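You operate a simulated robot arm through the tools that you are given. There is no shell and no other tool.

You are at the controls of a simulated two-armed robot. One attempt, no reset.

Task
Pick up the clear jar labelled "tank" from the top of the trolley with one hand, pass it to the other hand and put it on the lower shelf of the trolley. Set down upright: clear jar.

It is judged by the outcome, as a careful person would: the job done as asked, and still so three seconds after it is handed in. It fails if anything else is knocked over, pushed out of place, dropped, spilled or broken.

Robot
Two 7-joint arms with two-finger parallel grippers on one trunk, on a base that moves. Base frame: it is fixed to the floor where the robot stands at the start and does not move with it; the origin is under the middle of the robot, x ahead of it, y to its left, z up. Lengths are in mm, angles in rad, forces in N, time in s.
The left shoulder is at the start at [53, 174, 1260], the right one opposite. With the tool pointing down near the work surface each hand reaches from about 260 to 680 mm from the robot's upright axis, wherever it stands, measured 20 degrees to its own side. Places, roughly: clear jar [-1750, 750, 1000]; lower shelf of the trolley [-1800, 900, 300]. Payload 3.6 kg a hand.
The tool frame of a hand sits at the grasp point between the pads (the TCP): z along the fingers, y along the line on which they close. The tips reach 30 mm beyond it. The gripper opens to 110 mm. The fingers are 20 mm wide and 10 mm thick; the gripper's body (48 by 112 mm) begins 55 mm behind the TCP.
Orientation is that of the tool frame in the base frame, as a unit quaternion [x, y, z, w]. With the fingers straight down and closing along the base's y, the tool's x points along the base's -x, its y along +y and its z along -z.

Tools
- The arms move only by the tool apply_moves. It takes "left_moves", "right_moves" or both (then of equal length, played together; a hand with none holds still); each is a list that holds one entry, the list of rows, each a list of 7 numbers: the shift along the base's x, y, z in m, then the turn, a rotation vector about the base's x, y, z in rad, then the opening, from 0 (shut) to 1 (fully open). In form: [[[dx, dy, dz, wx, wy, wz, claw], ...]]. A call has 1 to 20 rows; each row shifts and turns the commanded pose from where the row before left it. A row lasts 0.2 s, in which the tool goes at most 50 mm and 0.15 rad; a call with a longer step from one row to the next is refused whole, and so is a gripper value outside its range. A pose out of reach is approached as far as the arm can. The call stops where the force on the tool passes 40 N (or 10 N more than at its start, if that is more) or the arm is blocked; 0.2 s more then pass. Each finger travels about 153 mm/s and halts on what it meets, pressing with about 31 N; the grip force reading is that of the motor and also rises with nothing between the fingers. The clock runs only during rows and for 0.2 s after the last one: add rows that do not move to give the fingers time. The reply holds the time, the measured pose of the TCP, the force on the tool along the base axes, the opening and the grip force, in the units named above and with some noise, with the torque about the TCP (base axes, N m) and any sound that the robot's microphone picked up.
- Cameras (640 x 400 px; columns grow to the right, rows downward): "scene" is now at [136.4, -10.1, 1438]; the picture's right is [-0.08, -1.00, 0.00], its down [-0.62, 0.05, -0.78] and it looks along [0.78, -0.06, -0.62] (base axes); focal length 285 px, centre (320, 200). "left" rides on the left gripper at [72, -17, -103] in its tool frame; the picture's right is [0.23, 0.97, 0.00], its down [-0.76, 0.18, -0.62] and it looks along [-0.61, 0.14, 0.78] (tool axes); focal length 222 px, centre (320, 200). "right" rides on the right gripper at [72, 17, -103] in its tool frame; the picture's right is [-0.23, 0.97, 0.00], its down [-0.76, -0.18, -0.62] and it looks along [-0.61, -0.14, 0.78] (tool axes); focal length 222 px, centre (320, 200). There is no depth. A picture from a camera that has moved, and an enlarged one, comes with that camera's place and axes in the base frame and with its lens. The place of the scene camera against the robot may be out by one fixed shift of up to 12 mm in any direction.
- grab_frame(camera): a new picture of that camera. The clock stands still meanwhile.
- move_column(by): moves the trunk up (or, below 0, down) by that many mm; the arms and the scene camera ride with it, the base frame stays. It gives what a move gives, with no picture.
- steer(legs): drives the robot by 1 to 6 legs, each [ahead, left, turn to the left] in mm, mm and rad, along the robot's own axes; the way and the turn of a leg run together, so that a leg with both is an arc; at most 1500 mm and 3.142 rad a leg. The arms and the cameras ride along, it lands a little off, and it stops where it bumps. It gives what a move gives.
- aim_head(pan, tilt): turns the head with the scene camera to pan (to the left, within 1.501 rad either way) and tilt (down, from -0.506 to 1.204), counted from straight ahead of the robot (the tilt from the chest, where the trunk bows). It gives what a move gives.
- close_up(camera, box): a new picture of the part [left, top, right, bottom] of that camera's present view, enlarged. The clock stands still meanwhile.
- hand_in(): hands the job in; it is judged then, once.

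Places have to be worked out from the pictures, the camera data and where the tool is seen. Open the grippers and draw the arms clear of the work before you hand the job in, unless the task says otherwise.

The tools are called as name(argument=value, ...) on one line, values as JSON. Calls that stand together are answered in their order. apply_moves: Moves the arms, as the interface text tells. Its arguments: {"type":"object","properties":{"left_moves":{"type":"array","items":{"type":"array","items":{"type":"array","items":{"type":"number"}}}},"right_moves":{"type":"array","items":{"type":"array","items":{"type":"array","items":{"type":"number"}}}}},"required":[]} The other tools are called the same way: move_column (by) moves the trunk up or down; steer (legs) drives the base; aim_head (pan, tilt) turns the head that bears the scene camera; grab_frame (camera) takes a picture; close_up (camera, box) takes an enlarged picture of a part of a camera's view; hand_in () hands the job in.

At the start:

```text
time_s: 0.0
left_position: [518.6, 193.1, 1130.7]
left_ee_rot: [-0.001, 1.0, -0.001, 0.0]
left_contact_force: [1.0, 0.5, -0.3]
left_torque: [0.0, 0.01, -0.04]
left_finger_gap: 109.9
left_grip_force: 0.0
right_position: [464.5, -187.5, 1203.5]
right_ee_rot: [0.0, 1.0, -0.001, 0.0]
right_contact_force: [0.1, -0.2, 0.5]
right_torque: [-0.02, -0.04, 0.01]
right_finger_gap: 110.1
right_grip_force: 0.0
trunk travel left (down, up): [-375.0, 388.0]
robot x, y, heading: [1.1, 0.8, 0.001]
head pan, tilt (commanded): [-0.08, 0.668]
```

scene: 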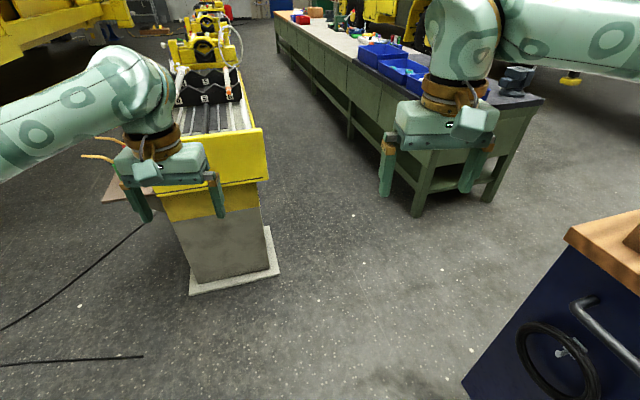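
right: 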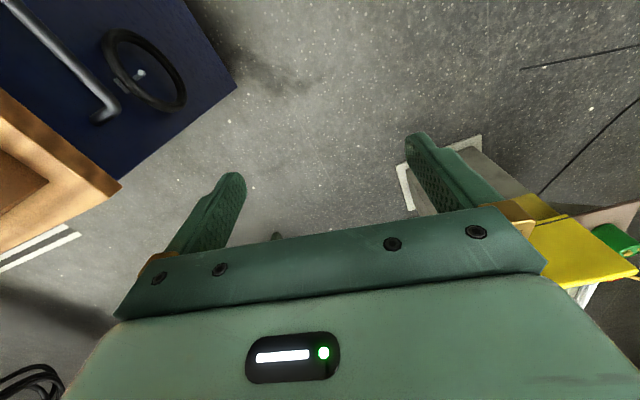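
left: 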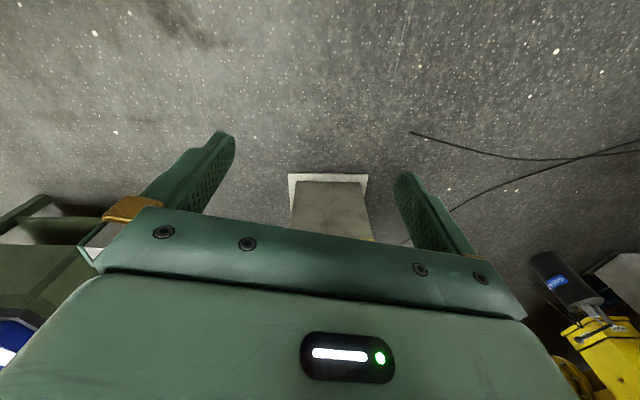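

I begin by looking left with the head to see what surrounds the robot before turning towards the trolley, which is behind to the left.

aim_head(pan=1.5, tilt=0.5)

grab_frame(camera="scene")

aim_head(pan=-1.5, tilt=0.5)

grab_frame(camera="scene")

```text
time_s: 1.6
left_position: [518.8, 191.8, 1130.2]
left_ee_rot: [0.0, 1.0, 0.0, 0.0]
left_contact_force: [0.7, 1.4, 0.8]
left_torque: [0.01, -0.01, 0.01]
left_finger_gap: 109.9
left_grip_force: 0.1
right_position: [463.2, -187.7, 1204.4]
right_ee_rot: [0.0, 1.0, 0.0, 0.0]
right_contact_force: [0.7, 0.2, 0.0]
right_torque: [0.02, -0.02, 0.0]
right_finger_gap: 109.9
right_grip_force: 0.1
trunk travel left (down, up): [-375.0, 388.0]
robot x, y, heading: [-1.1, 1.7, -0.001]
head pan, tilt (commanded): [1.499, 0.499]
```

```text
taken
camera scene: at [57.1, 87.5, 1453.0], right [1.0, -0.07, 0.0], down [-0.04, -0.48, -0.88], along [0.06, 0.88, -0.48], focal length 285 px, centre (320, 200)
```

scene: 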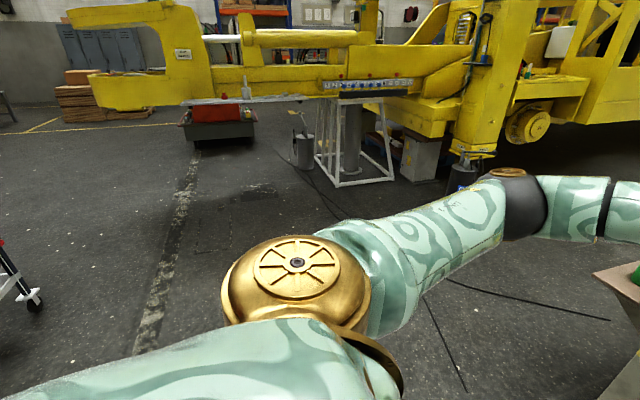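

```text
time_s: 4.2
left_position: [517.9, 191.8, 1131.0]
left_ee_rot: [-0.001, 1.0, 0.0, 0.0]
left_contact_force: [0.2, -0.2, -0.5]
left_torque: [0.01, 0.04, 0.04]
left_finger_gap: 110.1
left_grip_force: 0.1
right_position: [464.5, -186.9, 1202.9]
right_ee_rot: [0.0, 1.0, -0.001, -0.001]
right_contact_force: [0.7, 0.2, 0.4]
right_torque: [-0.04, 0.01, 0.01]
right_finger_gap: 109.9
right_grip_force: 0.1
trunk travel left (down, up): [-375.0, 388.0]
robot x, y, heading: [-0.7, 0.2, -0.002]
head pan, tilt (commanded): [-1.499, 0.499]
```

```text
taken
camera scene: at [57.1, -94.0, 1453.0], right [-1.0, -0.07, 0.0], down [-0.03, 0.48, -0.88], along [0.06, -0.88, -0.48], focal length 285 px, centre (320, 200)
```

scene: 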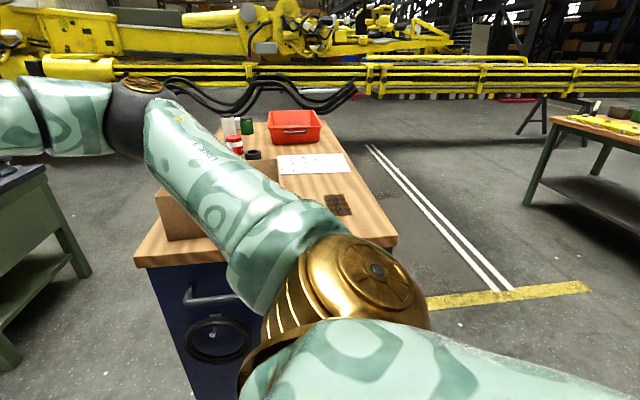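

The left side is open floor, and a trolley wheel shows at the left edge of the left view; nothing lies within the sweep of the arms. I turn left in place by 1.5 rad and look again.

steer(legs=[[0, 0, 1.5]])

aim_head(pan=1.2, tilt=0.5)

grab_frame(camera="scene")

```text
time_s: 8.3
left_position: [-152.4, 532.3, 1130.8]
left_ee_rot: [-0.681, 0.733, 0.0, 0.0]
left_contact_force: [0.1, 0.5, -0.8]
left_torque: [-0.03, 0.02, -0.02]
left_finger_gap: 109.9
left_grip_force: 0.0
right_position: [223.6, 448.2, 1204.4]
right_ee_rot: [-0.68, 0.734, 0.0, 0.0]
right_contact_force: [-0.2, 0.1, -0.7]
right_torque: [0.0, 0.01, -0.01]
right_finger_gap: 110.0
right_grip_force: 0.0
trunk travel left (down, up): [-375.0, 388.0]
robot x, y, heading: [-0.4, -1.3, 1.494]
head pan, tilt (commanded): [-1.499, 0.499]
```

```text
time_s: 10.7
left_position: [-153.3, 531.5, 1130.5]
left_ee_rot: [-0.68, 0.733, 0.0, 0.0]
left_contact_force: [-0.5, -0.3, 0.1]
left_torque: [0.01, -0.07, -0.02]
left_finger_gap: 109.9
left_grip_force: 0.1
right_position: [222.8, 449.0, 1203.7]
right_ee_rot: [-0.68, 0.733, 0.0, 0.0]
right_contact_force: [-0.2, 1.2, 0.1]
right_torque: [0.01, 0.02, 0.03]
right_finger_gap: 110.0
right_grip_force: 0.0
trunk travel left (down, up): [-375.0, 388.0]
robot x, y, heading: [1.5, 0.7, 1.496]
head pan, tilt (commanded): [1.201, 0.499]
```

```text
taken
camera scene: at [-79.5, 87.9, 1453.0], right [0.43, 0.9, 0.0], down [0.43, -0.21, -0.88], along [-0.79, 0.38, -0.48], focal length 285 px, centre (320, 200)
```

scene: 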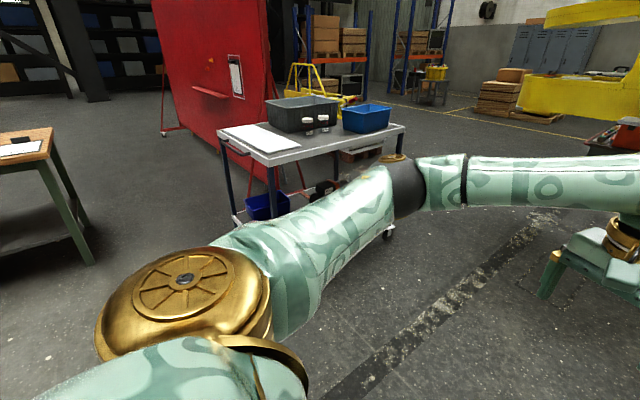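

The trolley is in view about 1.5 m off with boxes and small jars on top. I turn to face it and look straight at it.

steer(legs=[[0, 0, 1.24]])

aim_head(pan=0.0, tilt=0.4)

grab_frame(camera="scene")

close_up(camera="scene", box=[200, 80, 440, 230])

```text
time_s: 14.2
left_position: [-551.5, 22.7, 1129.8]
left_ee_rot: [0.98, -0.197, 0.001, 0.0]
left_contact_force: [0.1, 0.6, -0.4]
left_torque: [0.0, 0.02, -0.02]
left_finger_gap: 109.8
left_grip_force: 0.0
right_position: [-355.6, 352.8, 1202.2]
right_ee_rot: [0.981, -0.196, 0.0, 0.0]
right_contact_force: [-0.1, 0.5, 0.4]
right_torque: [0.01, -0.01, 0.01]
right_finger_gap: 110.1
right_grip_force: 0.1
trunk travel left (down, up): [-375.0, 388.0]
robot x, y, heading: [3.6, 1.2, 2.744]
head pan, tilt (commanded): [1.201, 0.499]
```

```text
time_s: 15.6
left_position: [-552.5, 21.8, 1130.9]
left_ee_rot: [0.98, -0.197, 0.0, 0.0]
left_contact_force: [0.1, 0.5, 0.3]
left_torque: [-0.02, 0.0, 0.0]
left_finger_gap: 110.1
left_grip_force: 0.1
right_position: [-355.1, 353.6, 1203.9]
right_ee_rot: [0.98, -0.197, 0.001, 0.0]
right_contact_force: [0.1, -0.1, -0.2]
right_torque: [0.01, 0.01, 0.01]
right_finger_gap: 110.2
right_grip_force: 0.1
trunk travel left (down, up): [-375.0, 388.0]
robot x, y, heading: [0.3, -3.9, 2.744]
head pan, tilt (commanded): [0.0, 0.4]
```

```text
taken
camera scene: at [-134.8, 52.6, 1462.1], right [0.39, 0.92, 0.0], down [0.36, -0.15, -0.92], along [-0.85, 0.36, -0.39], focal length 285 px, centre (320, 200)
```

scene: 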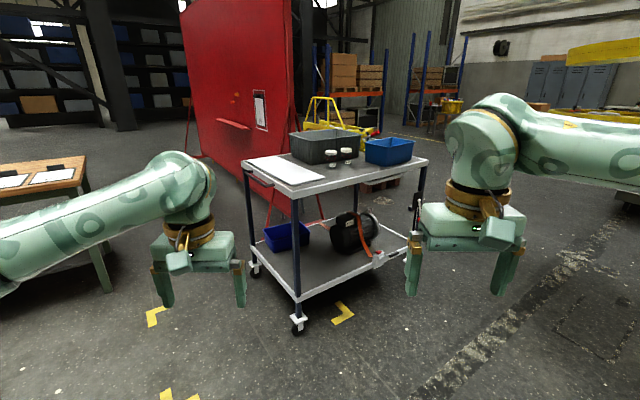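

```text
2.67 times, centred on (320, 155) of scene
camera zoom: at [-134.8, 52.6, 1462.1], right [0.39, 0.92, 0.0], down [0.36, -0.15, -0.92], along [-0.85, 0.36, -0.39], focal length 760 px, centre (320, 320)
```

zoom: 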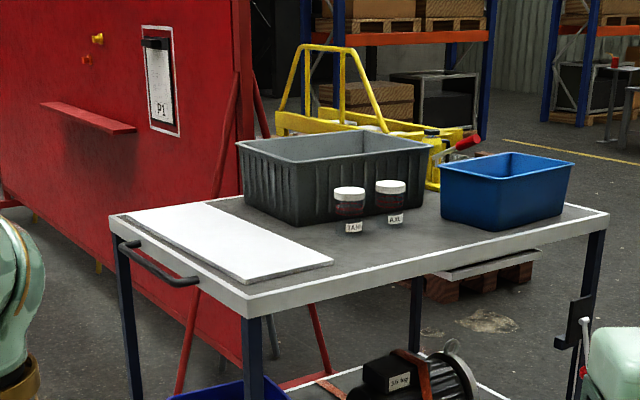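

Two clear jars with white lids stand in front of the grey tub, each labelled. I zoom in further to read the labels and locate them.

close_up(camera="scene", box=[310, 135, 374, 175])

close_up(camera="scene", box=[230, 130, 450, 340])

```text
10.00 times, centred on (342, 155) of scene
camera zoom: at [-134.8, 52.6, 1462.1], right [0.39, 0.92, 0.0], down [0.36, -0.15, -0.92], along [-0.85, 0.36, -0.39], focal length 2850 px, centre (100, 650)
```

zoom: 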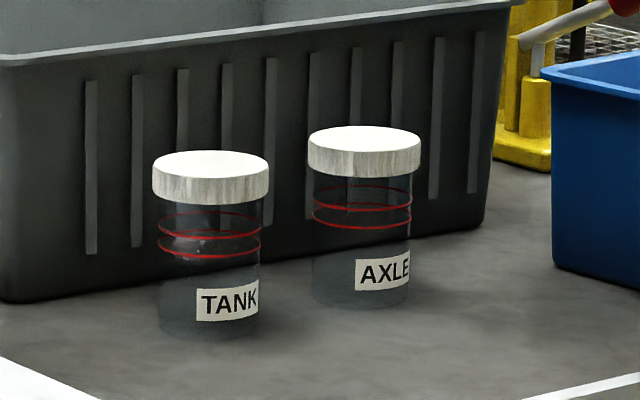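

```text
1.90 times, centred on (340, 235) of scene
camera zoom: at [-134.8, 52.6, 1462.1], right [0.39, 0.92, 0.0], down [0.36, -0.15, -0.92], along [-0.85, 0.36, -0.39], focal length 543 px, centre (282, 133)
```

zoom: 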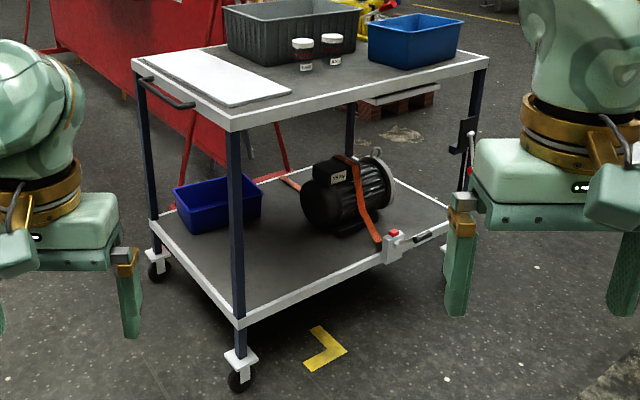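

The TANK jar is the left of the two; the trolley's long side faces roughly my way, and the lower shelf's free area is its front-left part. Before driving I look down to learn the extent of my own base.

aim_head(pan=0.0, tilt=1.2)

grab_frame(camera="scene")

```text
time_s: 16.7
left_position: [-553.0, 22.3, 1131.4]
left_ee_rot: [0.98, -0.197, -0.001, 0.0]
left_contact_force: [0.5, 0.3, -0.9]
left_torque: [0.0, -0.02, -0.05]
left_finger_gap: 110.4
left_grip_force: 0.0
right_position: [-355.7, 352.9, 1202.4]
right_ee_rot: [0.981, -0.196, -0.001, 0.0]
right_contact_force: [0.6, -0.1, -0.3]
right_torque: [0.03, 0.02, -0.01]
right_finger_gap: 109.9
right_grip_force: 0.1
trunk travel left (down, up): [-375.0, 388.0]
robot x, y, heading: [-1.5, 0.9, 2.747]
head pan, tilt (commanded): [0.0, 1.201]
```

```text
taken
camera scene: at [-101.0, 38.5, 1399.3], right [0.39, 0.92, 0.0], down [0.86, -0.36, -0.36], along [-0.33, 0.14, -0.93], focal length 285 px, centre (320, 200)
```

scene: 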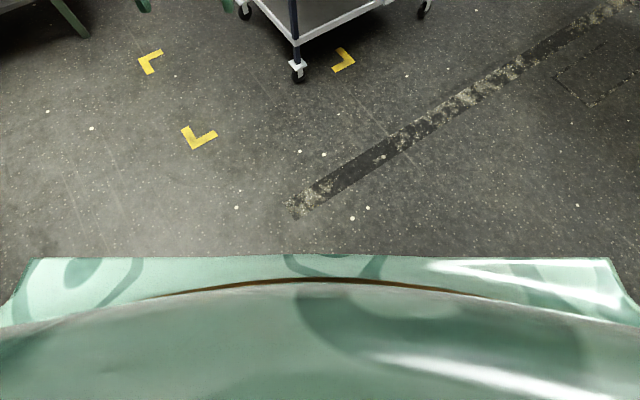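

My base does not reach more than about 300 mm ahead. I now drive to a spot about 0.9 m in front of the trolley's long side, facing it squarely, to view the jars from a second place.

steer(legs=[[989, -719, 0], [0, 0, 0.63]])

aim_head(pan=0.0, tilt=0.6)

grab_frame(camera="scene")

```text
time_s: 24.6
left_position: [-1107.1, 732.9, 1130.5]
left_ee_rot: [0.993, 0.12, 0.0, 0.0]
left_contact_force: [0.0, -0.3, -0.5]
left_torque: [0.0, -0.02, -0.01]
left_finger_gap: 110.1
left_grip_force: 0.0
right_position: [-1144.0, 1114.9, 1203.1]
right_ee_rot: [0.993, 0.12, 0.0, 0.0]
right_contact_force: [0.6, 0.1, -0.4]
right_torque: [0.0, 0.0, -0.05]
right_finger_gap: 109.9
right_grip_force: 0.0
trunk travel left (down, up): [-375.0, 388.0]
robot x, y, heading: [-645.6, 1043.5, -2.895]
head pan, tilt (commanded): [0.0, 1.201]
```

```text
time_s: 25.6
left_position: [-1105.8, 732.5, 1130.7]
left_ee_rot: [0.993, 0.12, 0.0, 0.0]
left_contact_force: [0.5, -0.3, -1.0]
left_torque: [-0.02, -0.04, -0.01]
left_finger_gap: 110.1
left_grip_force: 0.1
right_position: [-1143.0, 1115.3, 1203.9]
right_ee_rot: [0.993, 0.12, 0.0, 0.0]
right_contact_force: [0.8, -0.4, -0.4]
right_torque: [0.01, -0.01, 0.0]
right_finger_gap: 110.1
right_grip_force: 0.2
trunk travel left (down, up): [-375.0, 388.0]
robot x, y, heading: [-649.1, 1043.7, -2.897]
head pan, tilt (commanded): [0.0, 0.6]
```

```text
taken
camera scene: at [-786.1, 1006.9, 1443.8], right [-0.24, 0.97, 0.0], down [0.55, 0.13, -0.82], along [-0.8, -0.2, -0.57], focal length 285 px, centre (320, 200)
```

scene: 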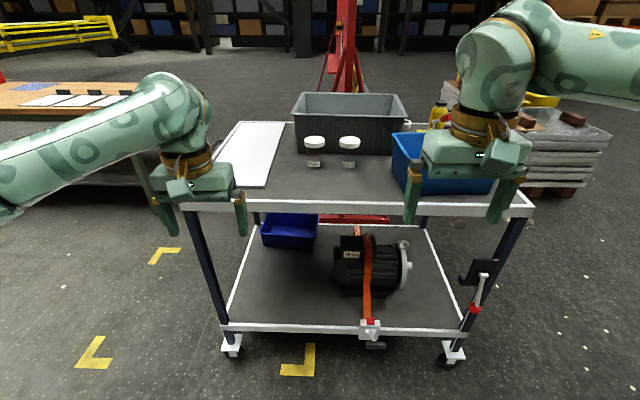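

Now I face the long side squarely. I take close-ups of the jars, the front edge and the lower shelf for measuring.

close_up(camera="scene", box=[280, 120, 376, 180])

close_up(camera="scene", box=[200, 190, 360, 350])

close_up(camera="scene", box=[320, 190, 520, 370])

```text
6.67 times, centred on (328, 150) of scene
camera zoom: at [-786.1, 1006.9, 1443.8], right [-0.24, 0.97, 0.0], down [0.55, 0.13, -0.82], along [-0.8, -0.2, -0.57], focal length 1900 px, centre (267, 533)
```

zoom: 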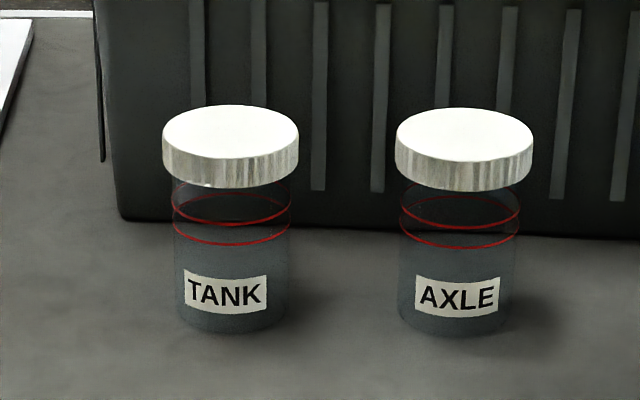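

```text
2.50 times, centred on (280, 270) of scene
camera zoom: at [-786.1, 1006.9, 1443.8], right [-0.24, 0.97, 0.0], down [0.55, 0.13, -0.82], along [-0.8, -0.2, -0.57], focal length 712 px, centre (420, 25)
```

zoom: 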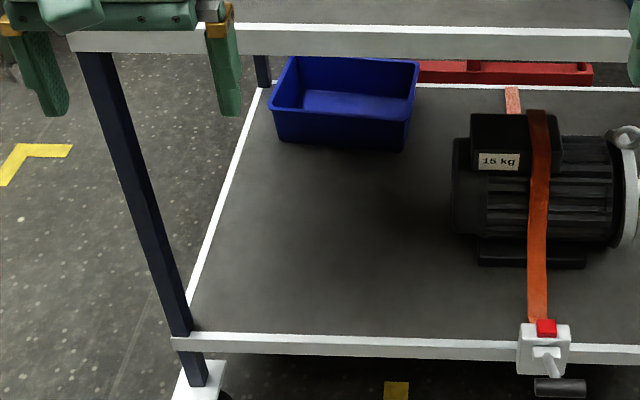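

```text
2.22 times, centred on (420, 280) of scene
camera zoom: at [-786.1, 1006.9, 1443.8], right [-0.24, 0.97, 0.0], down [0.55, 0.13, -0.82], along [-0.8, -0.2, -0.57], focal length 633 px, centre (98, 22)
```

zoom: 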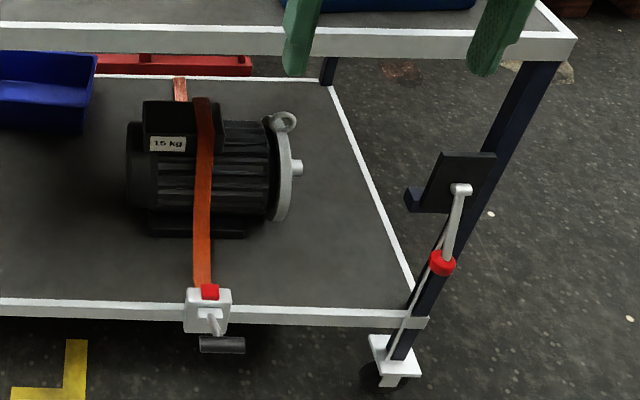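

Triangulating the two views puts TANK's lid top at about [-1669, 768, 1065], its base (deck) at z≈966, lid ~70 mm wide, body ~62 mm; the deck's front edge is ~840 mm ahead of my axis, lower shelf ≈ z 325 with a wide free front-left area. I shift left and go partway forward, then look again.

steer(legs=[[0, 120, 0], [300, 0, 0]])

aim_head(pan=0.0, tilt=0.75)

grab_frame(camera="scene")

grab_frame(camera="right")

```text
time_s: 28.5
left_position: [-1369.5, 544.7, 1131.2]
left_ee_rot: [0.993, 0.121, 0.002, 0.0]
left_contact_force: [-0.1, -0.1, -0.4]
left_torque: [0.01, -0.01, 0.0]
left_finger_gap: 109.8
left_grip_force: 0.0
right_position: [-1406.8, 927.7, 1202.8]
right_ee_rot: [0.993, 0.12, 0.0, 0.0]
right_contact_force: [0.8, -0.2, 0.5]
right_torque: [-0.02, -0.01, -0.05]
right_finger_gap: 109.9
right_grip_force: 0.0
trunk travel left (down, up): [-375.0, 388.0]
robot x, y, heading: [-909.8, 857.7, -2.901]
head pan, tilt (commanded): [0.0, 0.6]
```

```text
time_s: 29.2
left_position: [-1368.8, 544.8, 1131.4]
left_ee_rot: [0.993, 0.12, -0.001, 0.0]
left_contact_force: [-0.1, 0.5, -0.4]
left_torque: [0.0, 0.01, -0.02]
left_finger_gap: 110.1
left_grip_force: 0.1
right_position: [-1406.9, 928.3, 1204.1]
right_ee_rot: [0.993, 0.12, 0.0, 0.0]
right_contact_force: [0.4, -0.3, -0.1]
right_torque: [0.02, -0.01, 0.03]
right_finger_gap: 110.3
right_grip_force: 0.1
trunk travel left (down, up): [-375.0, 388.0]
robot x, y, heading: [-911.1, 852.8, -2.902]
head pan, tilt (commanded): [0.0, 0.75]
```

```text
taken
camera scene: at [-1043.2, 820.6, 1431.1], right [-0.24, 0.97, 0.0], down [0.66, 0.16, -0.73], along [-0.71, -0.17, -0.68], focal length 285 px, centre (320, 200)
```

scene: 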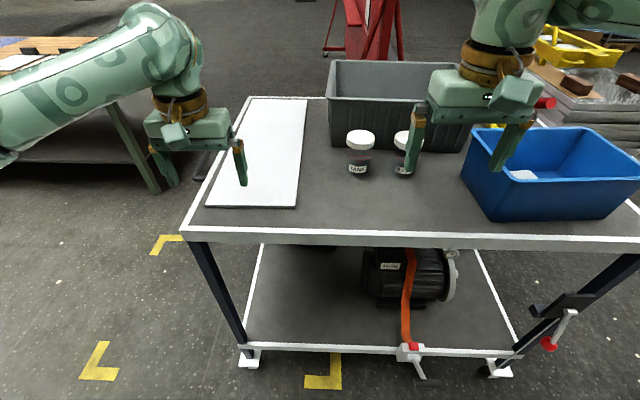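

```text
taken
camera right: at [-1332.5, 928.3, 1306.0], right [0.01, -1.0, 0.0], down [-0.78, -0.01, 0.62], along [-0.62, -0.01, -0.78], focal length 222 px, centre (320, 200)
```

right: 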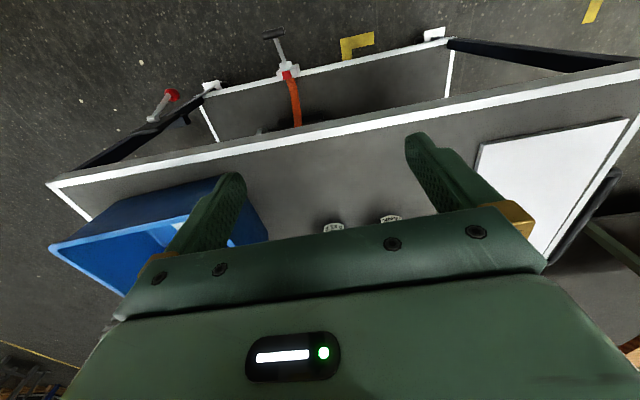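

The approach matches expectations (front edge now ~538 mm from my axis). I zoom on the jars to refine TANK's place.

close_up(camera="scene", box=[312, 110, 440, 190])

close_up(camera="scene", box=[400, 330, 560, 400])

```text
5.00 times, centred on (376, 150) of scene
camera zoom: at [-1043.2, 820.6, 1431.1], right [-0.24, 0.97, 0.0], down [0.66, 0.16, -0.73], along [-0.71, -0.17, -0.68], focal length 1425 px, centre (40, 450)
```

zoom: 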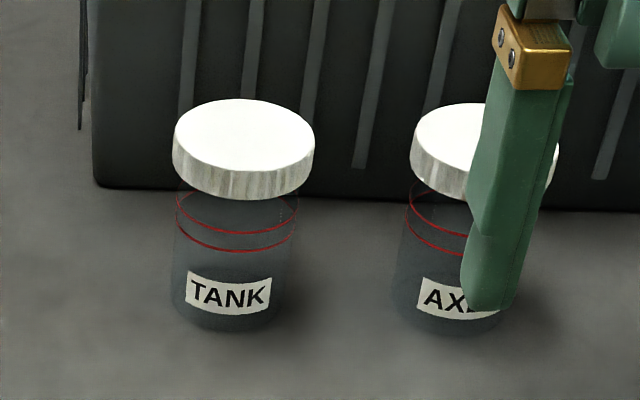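

```text
4.00 times, centred on (480, 365) of scene
camera zoom: at [-1043.2, 820.6, 1431.1], right [-0.24, 0.97, 0.0], down [0.66, 0.16, -0.73], along [-0.71, -0.17, -0.68], focal length 1140 px, centre (-320, -460)
```

zoom: 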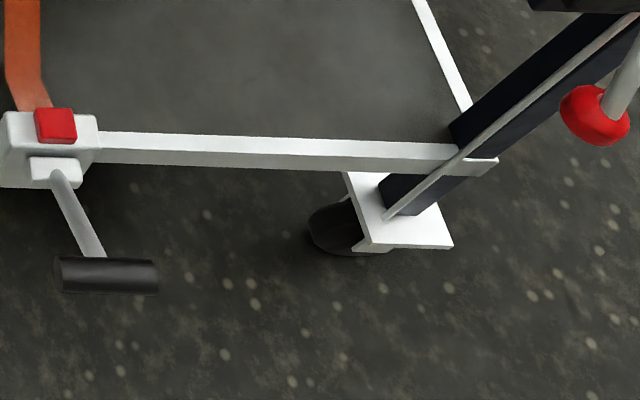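

The strap winch's crank sticks out ~150 mm in front of the lower shelf at my right (lateral ~280–370 mm), so I want to know how wide my base is. I look down past my shoulders.

aim_head(pan=-0.9, tilt=1.2)

grab_frame(camera="scene")

aim_head(pan=-1.5, tilt=1.2)

grab_frame(camera="scene")

```text
time_s: 30.4
left_position: [-1368.9, 545.0, 1130.4]
left_ee_rot: [0.993, 0.122, 0.0, 0.0]
left_contact_force: [1.1, -0.9, -0.8]
left_torque: [-0.02, -0.02, -0.03]
left_finger_gap: 109.9
left_grip_force: 0.0
right_position: [-1406.2, 928.3, 1203.4]
right_ee_rot: [0.993, 0.12, 0.001, 0.0]
right_contact_force: [0.6, -0.2, 0.4]
right_torque: [0.02, -0.01, 0.0]
right_finger_gap: 110.0
right_grip_force: 0.1
trunk travel left (down, up): [-375.0, 388.0]
robot x, y, heading: [-911.2, 859.5, -2.897]
head pan, tilt (commanded): [-0.901, 1.201]
```

```text
taken
camera scene: at [-1007.1, 874.6, 1399.3], right [0.61, 0.79, 0.0], down [0.74, -0.57, -0.36], along [-0.29, 0.22, -0.93], focal length 285 px, centre (320, 200)
```

scene: 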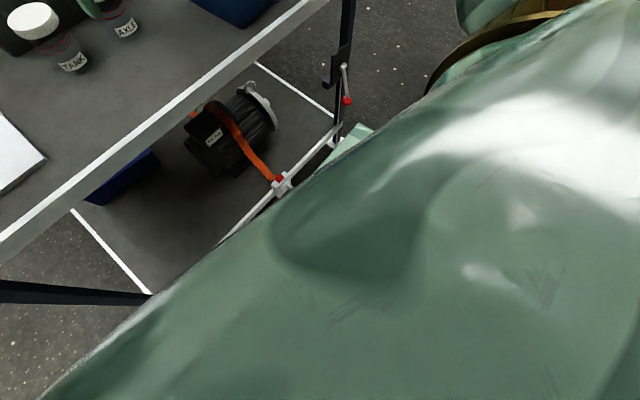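

```text
time_s: 31.4
left_position: [-1367.4, 544.0, 1131.4]
left_ee_rot: [0.993, 0.121, 0.0, 0.0]
left_contact_force: [0.0, -0.2, 0.2]
left_torque: [-0.01, 0.0, 0.0]
left_finger_gap: 109.9
left_grip_force: 0.1
right_position: [-1406.8, 927.5, 1203.5]
right_ee_rot: [0.993, 0.121, -0.001, 0.0]
right_contact_force: [-0.1, -0.8, 0.1]
right_torque: [0.03, 0.0, -0.03]
right_finger_gap: 110.0
right_grip_force: 0.1
trunk travel left (down, up): [-375.0, 388.0]
robot x, y, heading: [-910.5, 856.9, -2.9]
head pan, tilt (commanded): [-1.499, 1.201]
```

```text
taken
camera scene: at [-980.1, 893.6, 1399.3], right [0.95, 0.31, 0.0], down [0.29, -0.89, -0.36], along [-0.11, 0.34, -0.93], focal length 285 px, centre (320, 200)
```

scene: 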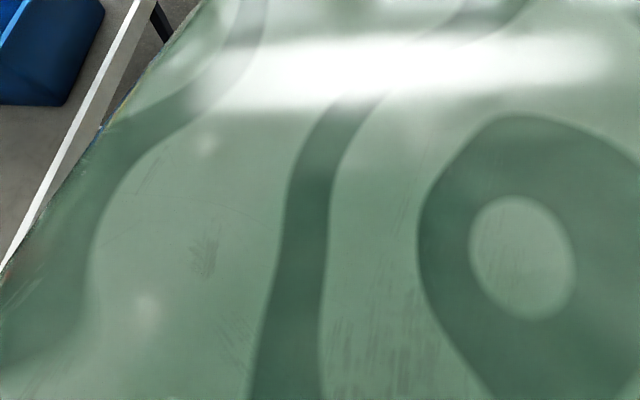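

A pale green corner shows just past my chest near the winch; I zoom in on it to see whether it is my base.

aim_head(pan=-0.7, tilt=1.1)

grab_frame(camera="scene")

close_up(camera="scene", box=[200, 80, 480, 255])

```text
time_s: 32.6
left_position: [-1367.7, 544.6, 1131.2]
left_ee_rot: [0.993, 0.121, 0.0, 0.0]
left_contact_force: [0.1, 0.4, 0.2]
left_torque: [0.01, -0.03, -0.01]
left_finger_gap: 110.2
left_grip_force: 0.0
right_position: [-1405.7, 927.9, 1203.6]
right_ee_rot: [0.993, 0.12, 0.0, 0.0]
right_contact_force: [-0.3, 0.2, 0.8]
right_torque: [0.01, -0.01, 0.01]
right_finger_gap: 109.9
right_grip_force: 0.1
trunk travel left (down, up): [-375.0, 388.0]
robot x, y, heading: [-910.4, 856.7, -2.898]
head pan, tilt (commanded): [-0.7, 1.1]
```

```text
taken
camera scene: at [-1019.4, 868.4, 1405.3], right [0.44, 0.9, 0.0], down [0.8, -0.4, -0.45], along [-0.41, 0.2, -0.89], focal length 285 px, centre (320, 200)
```

scene: 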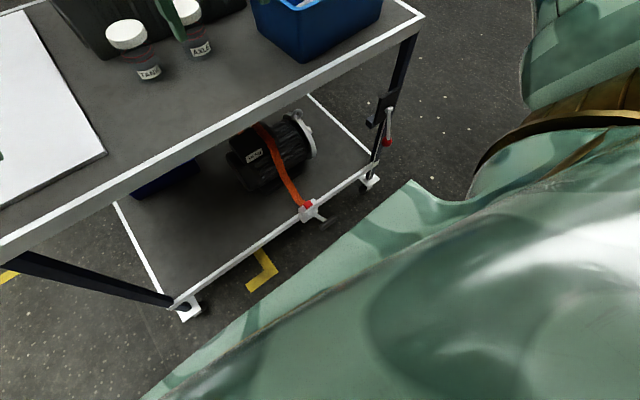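

```text
2.29 times, centred on (340, 168) of scene
camera zoom: at [-1019.4, 868.4, 1405.3], right [0.44, 0.9, 0.0], down [0.8, -0.4, -0.45], along [-0.41, 0.2, -0.89], focal length 651 px, centre (274, 274)
```

zoom: 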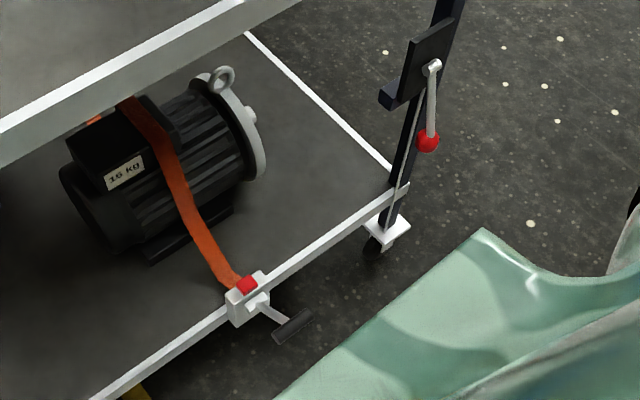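

The pale piece is just my chest collar; my base stays within ~300 mm ahead. TANK re-measured at about [-1670, 769] with lid top z≈1065. I shift 100 mm left to keep well clear of the crank, then go 148 mm forward so the jar is ~610 ahead, ~200 right.

steer(legs=[[0, 100, 0], [148, 0, 0]])

aim_head(pan=-0.3, tilt=0.75)

grab_frame(camera="scene")

grab_frame(camera="right")

```text
time_s: 34.7
left_position: [-1489.5, 413.5, 1130.7]
left_ee_rot: [0.993, 0.121, 0.001, 0.0]
left_contact_force: [0.4, 0.1, 0.6]
left_torque: [0.01, -0.02, 0.03]
left_finger_gap: 110.2
left_grip_force: 0.0
right_position: [-1528.9, 794.8, 1203.1]
right_ee_rot: [0.993, 0.12, 0.001, 0.0]
right_contact_force: [-1.0, 0.0, 0.2]
right_torque: [0.0, -0.03, -0.03]
right_finger_gap: 109.7
right_grip_force: 0.0
trunk travel left (down, up): [-375.0, 388.0]
robot x, y, heading: [-1029.6, 723.0, -2.899]
head pan, tilt (commanded): [-0.7, 1.1]
```

```text
time_s: 35.5
left_position: [-1489.3, 412.8, 1130.8]
left_ee_rot: [0.993, 0.121, 0.0, 0.0]
left_contact_force: [-0.2, 0.0, 0.2]
left_torque: [0.0, 0.01, 0.03]
left_finger_gap: 109.9
left_grip_force: 0.0
right_position: [-1527.0, 795.8, 1203.5]
right_ee_rot: [0.993, 0.12, 0.0, 0.0]
right_contact_force: [0.2, -0.5, 0.4]
right_torque: [0.03, -0.02, 0.01]
right_finger_gap: 109.9
right_grip_force: 0.0
trunk travel left (down, up): [-375.0, 388.0]
robot x, y, heading: [-1029.2, 726.5, -2.902]
head pan, tilt (commanded): [-0.3, 0.75]
```

```text
taken
camera scene: at [-1165.8, 713.5, 1431.0], right [0.06, 1.0, 0.0], down [0.68, -0.04, -0.73], along [-0.73, 0.04, -0.68], focal length 285 px, centre (320, 200)
```

scene: 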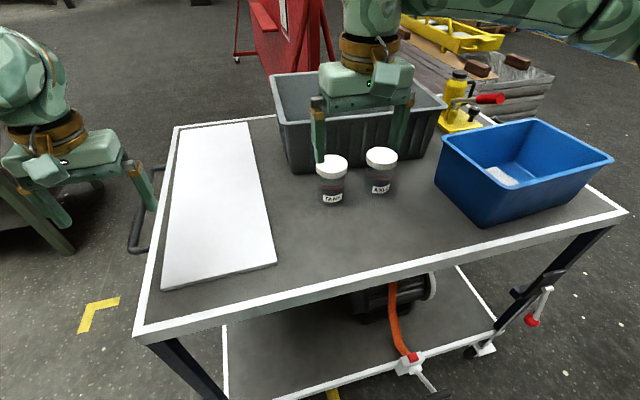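

```text
taken
camera right: at [-1453.0, 796.4, 1306.0], right [0.01, -1.0, 0.0], down [-0.78, -0.01, 0.62], along [-0.62, -0.01, -0.78], focal length 222 px, centre (320, 200)
```

right: 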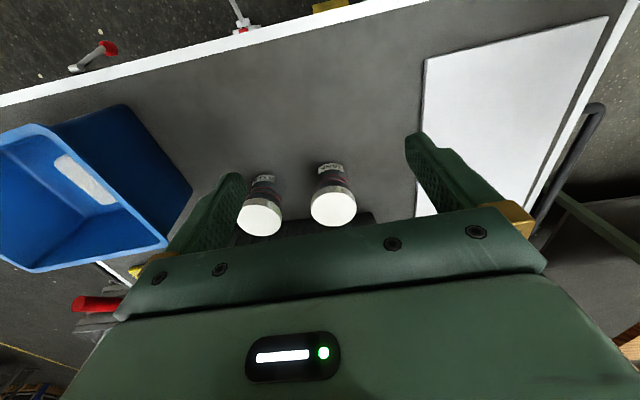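

The right wrist camera sees both lids between the fingers (TANK on the picture's right). I zoom in to measure it from here, and from the scene camera.

close_up(camera="right", box=[220, 150, 380, 250])

close_up(camera="scene", box=[280, 130, 424, 220])

```text
4.00 times, centred on (300, 200) of right
camera zoom: at [-1453.0, 796.4, 1306.0], right [0.01, -1.0, 0.0], down [-0.78, -0.01, 0.62], along [-0.62, -0.01, -0.78], focal length 888 px, centre (400, 200)
```

zoom: 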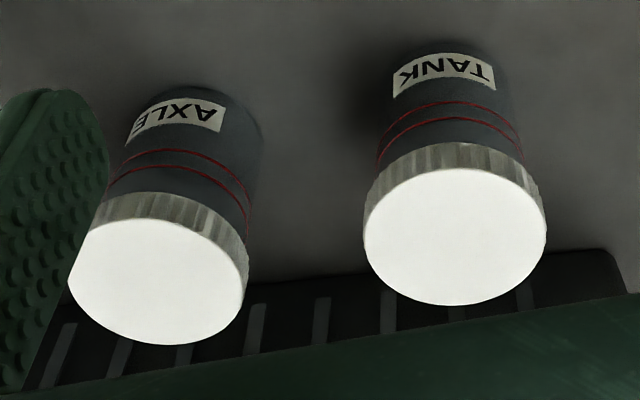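

```text
4.44 times, centred on (352, 175) of scene
camera zoom: at [-1165.8, 713.5, 1431.0], right [0.06, 1.0, 0.0], down [0.68, -0.04, -0.73], along [-0.73, 0.04, -0.68], focal length 1266 px, centre (178, 311)
```

zoom: 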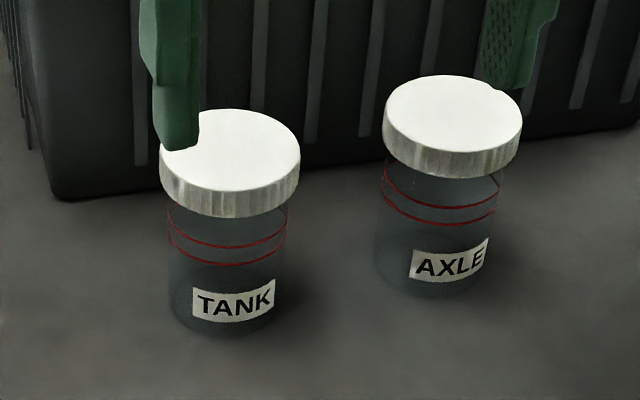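

The wrist camera gives TANK's lid centre near [-1670, 773] with lid top somewhere 1050–1065 in the arm's frame (the scene camera seems offset by ~10 mm). I move the right hand partway over it, staying above the tub rim, to triangulate with the wrist camera.

apply_moves(right_moves=[[[-0.025, -0.008, -0.01, 0, 0, 0, 1], [-0.025, -0.008, -0.02, 0, 0, 0, 1], [-0.025, -0.007, -0.02, 0, 0, 0, 1], [0, 0, 0, 0, 0, 0, 1]]])

close_up(camera="right", box=[220, 130, 380, 230])

grab_frame(camera="right")

```text
time_s: 36.5
left_position: [-1487.6, 414.2, 1130.5]
left_ee_rot: [0.993, 0.12, 0.001, 0.001]
left_contact_force: [-0.1, 0.2, 0.5]
left_torque: [-0.03, 0.01, 0.0]
left_finger_gap: 109.9
left_grip_force: 0.0
right_position: [-1601.1, 773.0, 1152.9]
right_ee_rot: [0.993, 0.121, 0.0, 0.0]
right_contact_force: [-1.2, 1.4, -0.1]
right_torque: [0.02, 0.0, 0.01]
right_finger_gap: 110.2
right_grip_force: 0.1
trunk travel left (down, up): [-375.0, 388.0]
robot x, y, heading: [-1031.3, 721.7, -2.904]
head pan, tilt (commanded): [-0.3, 0.75]
```

```text
4.00 times, centred on (300, 180) of right
camera zoom: at [-1527.9, 773.8, 1255.9], right [0.01, -1.0, 0.0], down [-0.78, -0.01, 0.62], along [-0.62, -0.01, -0.78], focal length 888 px, centre (400, 280)
```

zoom: 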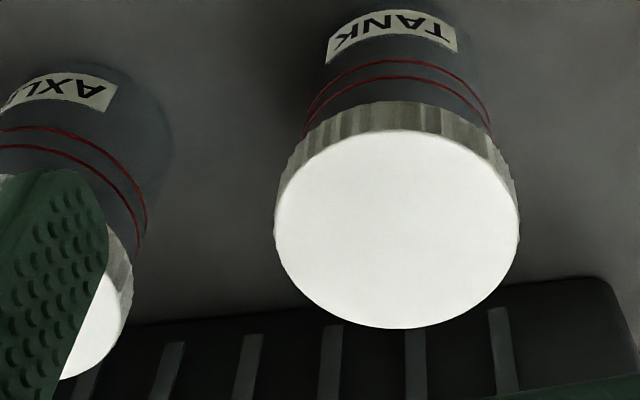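

```text
taken
camera right: at [-1527.9, 773.8, 1255.9], right [0.01, -1.0, 0.0], down [-0.78, -0.01, 0.62], along [-0.62, -0.01, -0.78], focal length 222 px, centre (320, 200)
```

right: 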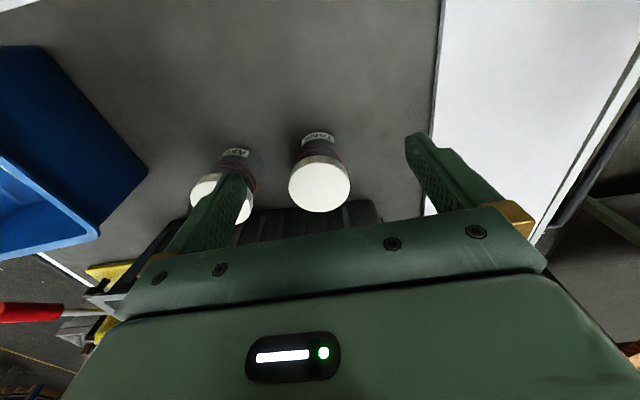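

Wrist-camera estimates now agree on about x≈-1669, y≈772.5, lid top z≈1055±5. I hover the open hand centrally over the lid, tips still ~30 mm above it, and look again.

apply_moves(right_moves=[[[-0.034, 0, -0.016, 0, 0, 0, 1], [-0.033, 0, -0.017, 0, 0, 0, 1], [0, 0, 0, 0, 0, 0, 1], [0, 0, 0, 0, 0, 0, 1]]])

grab_frame(camera="right")

close_up(camera="right", box=[220, 100, 420, 225])

close_up(camera="scene", box=[260, 90, 440, 220])

```text
time_s: 37.5
left_position: [-1488.7, 412.8, 1130.6]
left_ee_rot: [0.993, 0.121, 0.0, 0.0]
left_contact_force: [0.2, 0.0, 0.5]
left_torque: [-0.01, 0.02, 0.01]
left_finger_gap: 109.9
left_grip_force: 0.1
right_position: [-1636.6, 773.3, 1136.7]
right_ee_rot: [0.993, 0.12, 0.001, 0.0]
right_contact_force: [-0.1, 1.1, 0.3]
right_torque: [0.01, 0.0, 0.04]
right_finger_gap: 110.1
right_grip_force: 0.1
right hand out of reach, approached as far as the arm can: row 2
trunk travel left (down, up): [-375.0, 388.0]
robot x, y, heading: [-1033.4, 726.4, -2.903]
head pan, tilt (commanded): [-0.3, 0.75]
```

```text
taken
camera right: at [-1561.8, 773.1, 1239.9], right [0.01, -1.0, 0.0], down [-0.78, -0.01, 0.62], along [-0.62, -0.01, -0.78], focal length 222 px, centre (320, 200)
```

right: 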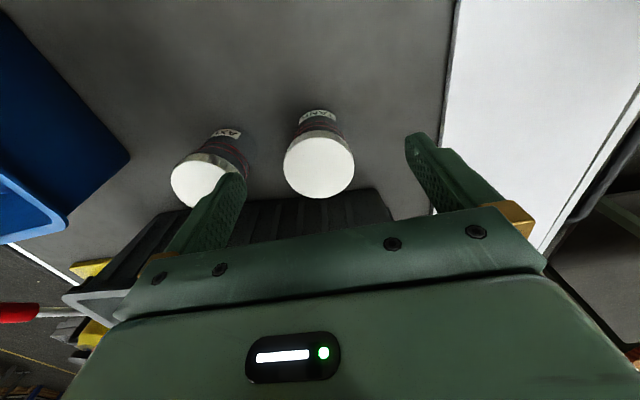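

```text
3.20 times, centred on (320, 162) of right
camera zoom: at [-1561.8, 773.1, 1239.9], right [0.01, -1.0, 0.0], down [-0.78, -0.01, 0.62], along [-0.62, -0.01, -0.78], focal length 711 px, centre (320, 320)
```

zoom: 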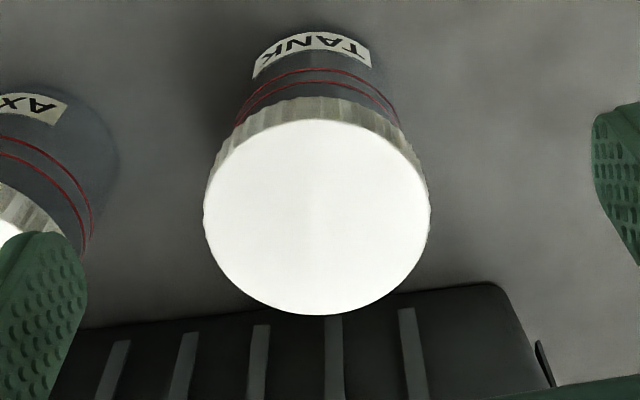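

```text
3.08 times, centred on (350, 155) of scene
camera zoom: at [-1165.9, 713.4, 1431.0], right [0.06, 1.0, 0.0], down [0.68, -0.04, -0.73], along [-0.73, 0.04, -0.68], focal length 877 px, centre (228, 338)
```

zoom: 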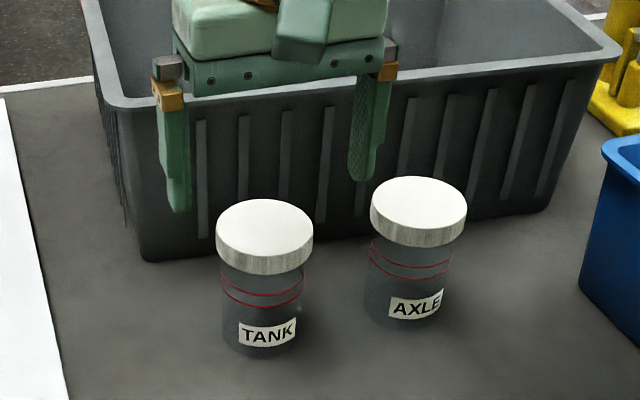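

The arm ran out of reach high over the jar (TCP stopped at x=-1637); lid centre is now well fixed at [-1670, 772.5], lid top z≈1055. Raising the trunk brings the shoulder level with the wrist and lengthens the reach, so I raise it 150 mm.

move_column(by=150)

grab_frame(camera="scene")

```text
time_s: 39.3
left_position: [-1488.2, 412.9, 1280.6]
left_ee_rot: [0.993, 0.121, 0.0, 0.0]
left_contact_force: [0.4, 1.5, 0.0]
left_torque: [0.02, -0.02, -0.03]
left_finger_gap: 110.1
left_grip_force: 0.0
right_position: [-1620.8, 776.5, 1322.4]
right_ee_rot: [0.992, 0.119, -0.032, 0.004]
right_contact_force: [-1.2, -0.6, 0.4]
right_torque: [0.03, 0.0, 0.01]
right_finger_gap: 109.8
right_grip_force: 0.1
trunk travel left (down, up): [-525.0, 238.0]
robot x, y, heading: [-1027.9, 725.6, -2.902]
head pan, tilt (commanded): [-0.3, 0.75]
```

```text
taken
camera scene: at [-1135.7, 720.8, 1582.0], right [0.06, 1.0, 0.0], down [0.68, -0.04, -0.73], along [-0.73, 0.04, -0.68], focal length 285 px, centre (320, 200)
```

scene: 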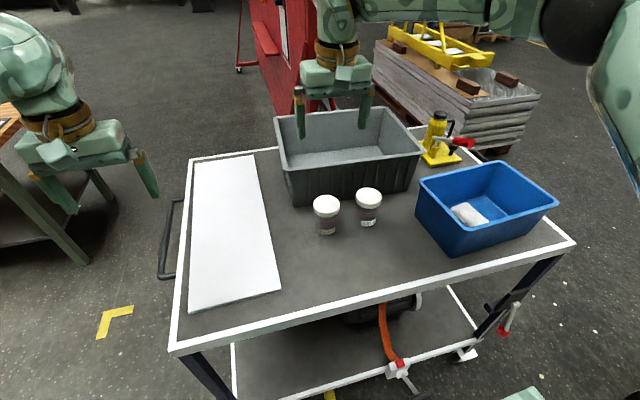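

The trunk rose; the right hand rode up to z≈1322, slightly tilted because its command was beyond reach. I bring it down in steps and see where it settles.

apply_moves(right_moves=[[[0, 0, -0.04, 0, 0, 0, 1], [0, 0, -0.04, 0, 0, 0, 1], [0, 0, -0.03, 0, 0, 0, 1], [0, 0, 0, 0, 0, 0, 1], [0, 0, 0, 0, 0, 0, 1]]])

```text
time_s: 40.5
left_position: [-1488.5, 412.5, 1280.8]
left_ee_rot: [0.993, 0.121, 0.0, 0.0]
left_contact_force: [0.3, 0.6, -0.2]
left_torque: [-0.01, 0.01, 0.02]
left_finger_gap: 110.1
left_grip_force: 0.1
right_position: [-1619.8, 778.5, 1210.7]
right_ee_rot: [0.992, 0.12, -0.032, 0.004]
right_contact_force: [0.1, -0.1, 0.2]
right_torque: [-0.04, 0.0, 0.01]
right_finger_gap: 109.8
right_grip_force: 0.1
trunk travel left (down, up): [-525.0, 238.0]
robot x, y, heading: [-1032.2, 722.7, -2.898]
head pan, tilt (commanded): [-0.3, 0.75]
```

The hand follows relative to its actual pose, with a harmless ~3.6° forward tilt. I move it forward over the jar and down to z≈1150.

apply_moves(right_moves=[[[-0.02, -0.003, -0.03, 0, 0, 0, 1], [-0.02, -0.003, -0.03, 0, 0, 0, 1], [-0.01, 0, 0, 0, 0, 0, 1], [0, 0, 0, 0, 0, 0, 1]]])

close_up(camera="right", box=[220, 100, 420, 225])

```text
time_s: 41.5
left_position: [-1488.1, 413.1, 1281.0]
left_ee_rot: [0.993, 0.121, 0.0, 0.0]
left_contact_force: [0.4, 0.3, -1.1]
left_torque: [-0.03, 0.0, 0.02]
left_finger_gap: 109.8
left_grip_force: 0.0
right_position: [-1660.0, 771.0, 1150.6]
right_ee_rot: [0.992, 0.119, -0.033, 0.004]
right_contact_force: [-0.4, -0.2, 0.5]
right_torque: [0.02, 0.02, 0.0]
right_finger_gap: 110.1
right_grip_force: 0.1
right hand out of reach, approached as far as the arm can: row 3
trunk travel left (down, up): [-525.0, 238.0]
robot x, y, heading: [-1028.2, 724.6, -2.898]
head pan, tilt (commanded): [-0.3, 0.75]
```

```text
3.20 times, centred on (320, 162) of right
camera zoom: at [-1579.6, 773.2, 1249.1], right [0.01, -1.0, 0.01], down [-0.74, 0.0, 0.67], along [-0.67, -0.02, -0.74], focal length 711 px, centre (320, 320)
```

zoom: 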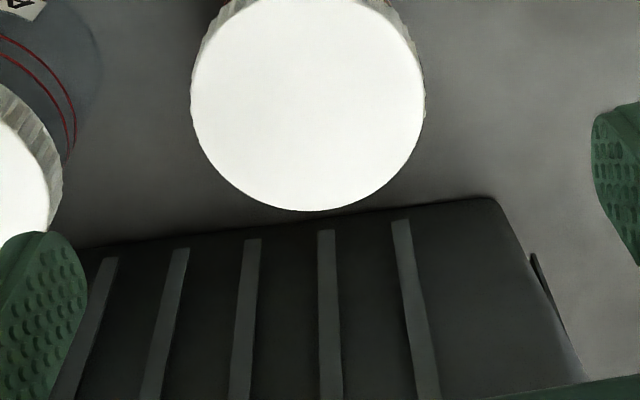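

The hand is nearly over the jar: lid centre measured at [-1671.5, 772.5, 1054]. I narrow the fingers slightly to ~97 mm and descend to just above the lid while finishing the forward shift.

apply_moves(right_moves=[[[0, 0.0005, -0.02, 0, 0, 0, 0.88], [-0.004, 0.0005, -0.02, 0, 0, 0, 0.88], [-0.007, 0.0005, -0.015, 0, 0, 0, 0.88], [0, 0, 0, 0, 0, 0, 0.88], [0, 0, 0, 0, 0, 0, 0.88]]])

grab_frame(camera="right")

close_up(camera="scene", box=[250, 90, 450, 250])

```text
time_s: 42.7
left_position: [-1489.1, 412.3, 1280.7]
left_ee_rot: [0.993, 0.12, 0.0, 0.0]
left_contact_force: [-0.2, 0.9, 0.2]
left_torque: [0.01, -0.01, 0.0]
left_finger_gap: 110.0
left_grip_force: 0.0
right_position: [-1661.2, 771.7, 1123.4]
right_ee_rot: [0.992, 0.119, -0.033, 0.004]
right_contact_force: [-0.3, 0.4, -0.7]
right_torque: [-0.04, -0.03, -0.02]
right_finger_gap: 96.8
right_grip_force: 0.1
right hand out of reach, approached as far as the arm can: row 2, 3
trunk travel left (down, up): [-525.0, 238.0]
robot x, y, heading: [-1029.7, 723.8, -2.902]
head pan, tilt (commanded): [-0.3, 0.75]
```

```text
taken
camera right: at [-1581.2, 774.1, 1219.2], right [0.01, -1.0, 0.01], down [-0.74, 0.0, 0.67], along [-0.67, -0.02, -0.74], focal length 222 px, centre (320, 200)
```

right: 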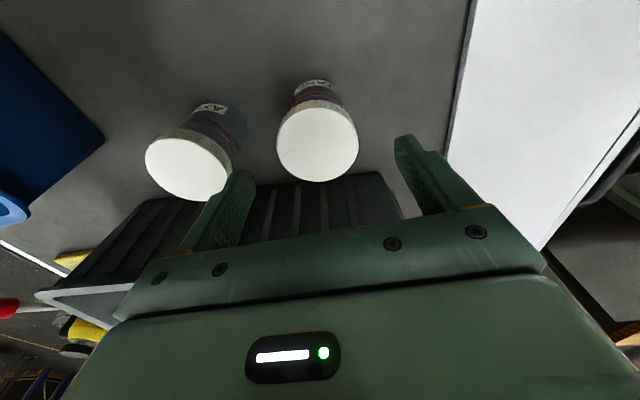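

```text
2.50 times, centred on (350, 170) of scene
camera zoom: at [-1135.3, 720.9, 1582.1], right [0.06, 1.0, 0.0], down [0.68, -0.04, -0.73], along [-0.73, 0.04, -0.68], focal length 712 px, centre (245, 275)
```

zoom: 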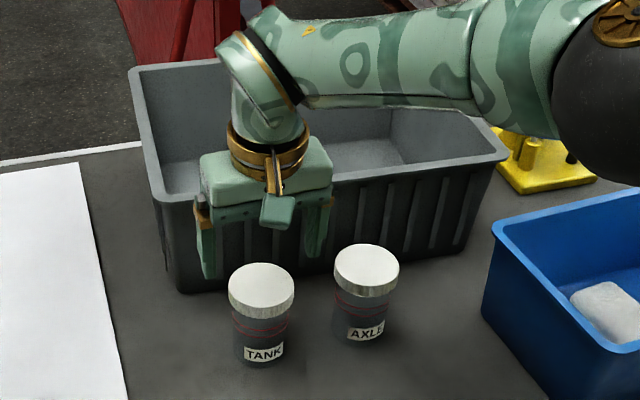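

The vertical tool tops out ~10 mm short; tipping the hand ~0.2 rad forward gains ~40 mm of reach and also keeps the gripper body away from the tub. I tilt in place first.

apply_moves(right_moves=[[[0, 0, 0, -0.016, 0.065, 0, 0.88], [0, 0, 0, -0.016, 0.065, 0, 0.88], [-0.006, 0.001, -0.01, 0, 0, 0, 0.88], [-0.004, 0, -0.01, 0, 0, 0, 0.88], [0, 0, 0, 0, 0, 0, 0.88]]])

grab_frame(camera="right")

close_up(camera="right", box=[220, 60, 420, 185])

```text
time_s: 43.9
left_position: [-1488.5, 412.4, 1280.7]
left_ee_rot: [0.993, 0.121, 0.0, -0.001]
left_contact_force: [-0.2, -1.0, -0.2]
left_torque: [0.0, 0.03, -0.03]
left_finger_gap: 110.0
left_grip_force: 0.0
right_position: [-1672.1, 772.7, 1101.0]
right_ee_rot: [0.988, 0.118, -0.1, 0.012]
right_contact_force: [0.8, -0.2, 0.0]
right_torque: [-0.01, -0.02, 0.0]
right_finger_gap: 96.9
right_grip_force: 0.1
trunk travel left (down, up): [-525.0, 238.0]
robot x, y, heading: [-1033.0, 722.8, -2.899]
head pan, tilt (commanded): [-0.3, 0.75]
```

```text
taken
camera right: at [-1580.0, 778.0, 1187.5], right [0.01, -1.0, 0.05], down [-0.65, 0.03, 0.76], along [-0.76, -0.04, -0.65], focal length 222 px, centre (320, 200)
```

right: 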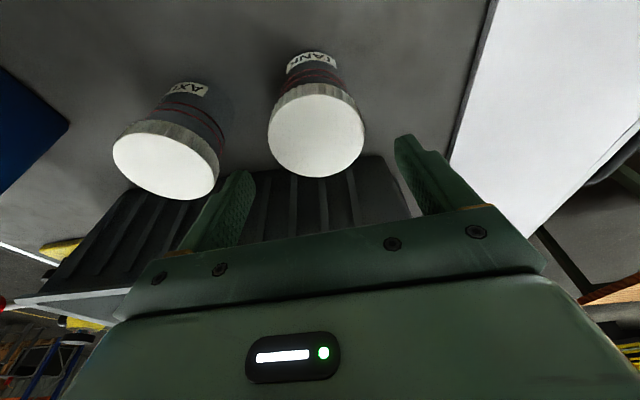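

```text
3.20 times, centred on (320, 122) of right
camera zoom: at [-1580.0, 778.0, 1187.5], right [0.01, -1.0, 0.05], down [-0.65, 0.03, 0.76], along [-0.76, -0.04, -0.65], focal length 711 px, centre (320, 448)
```

zoom: 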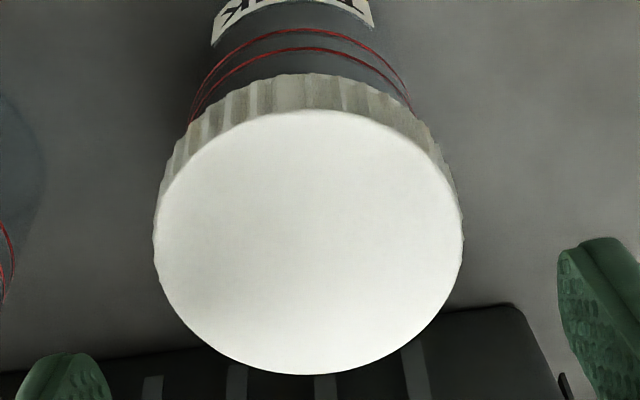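

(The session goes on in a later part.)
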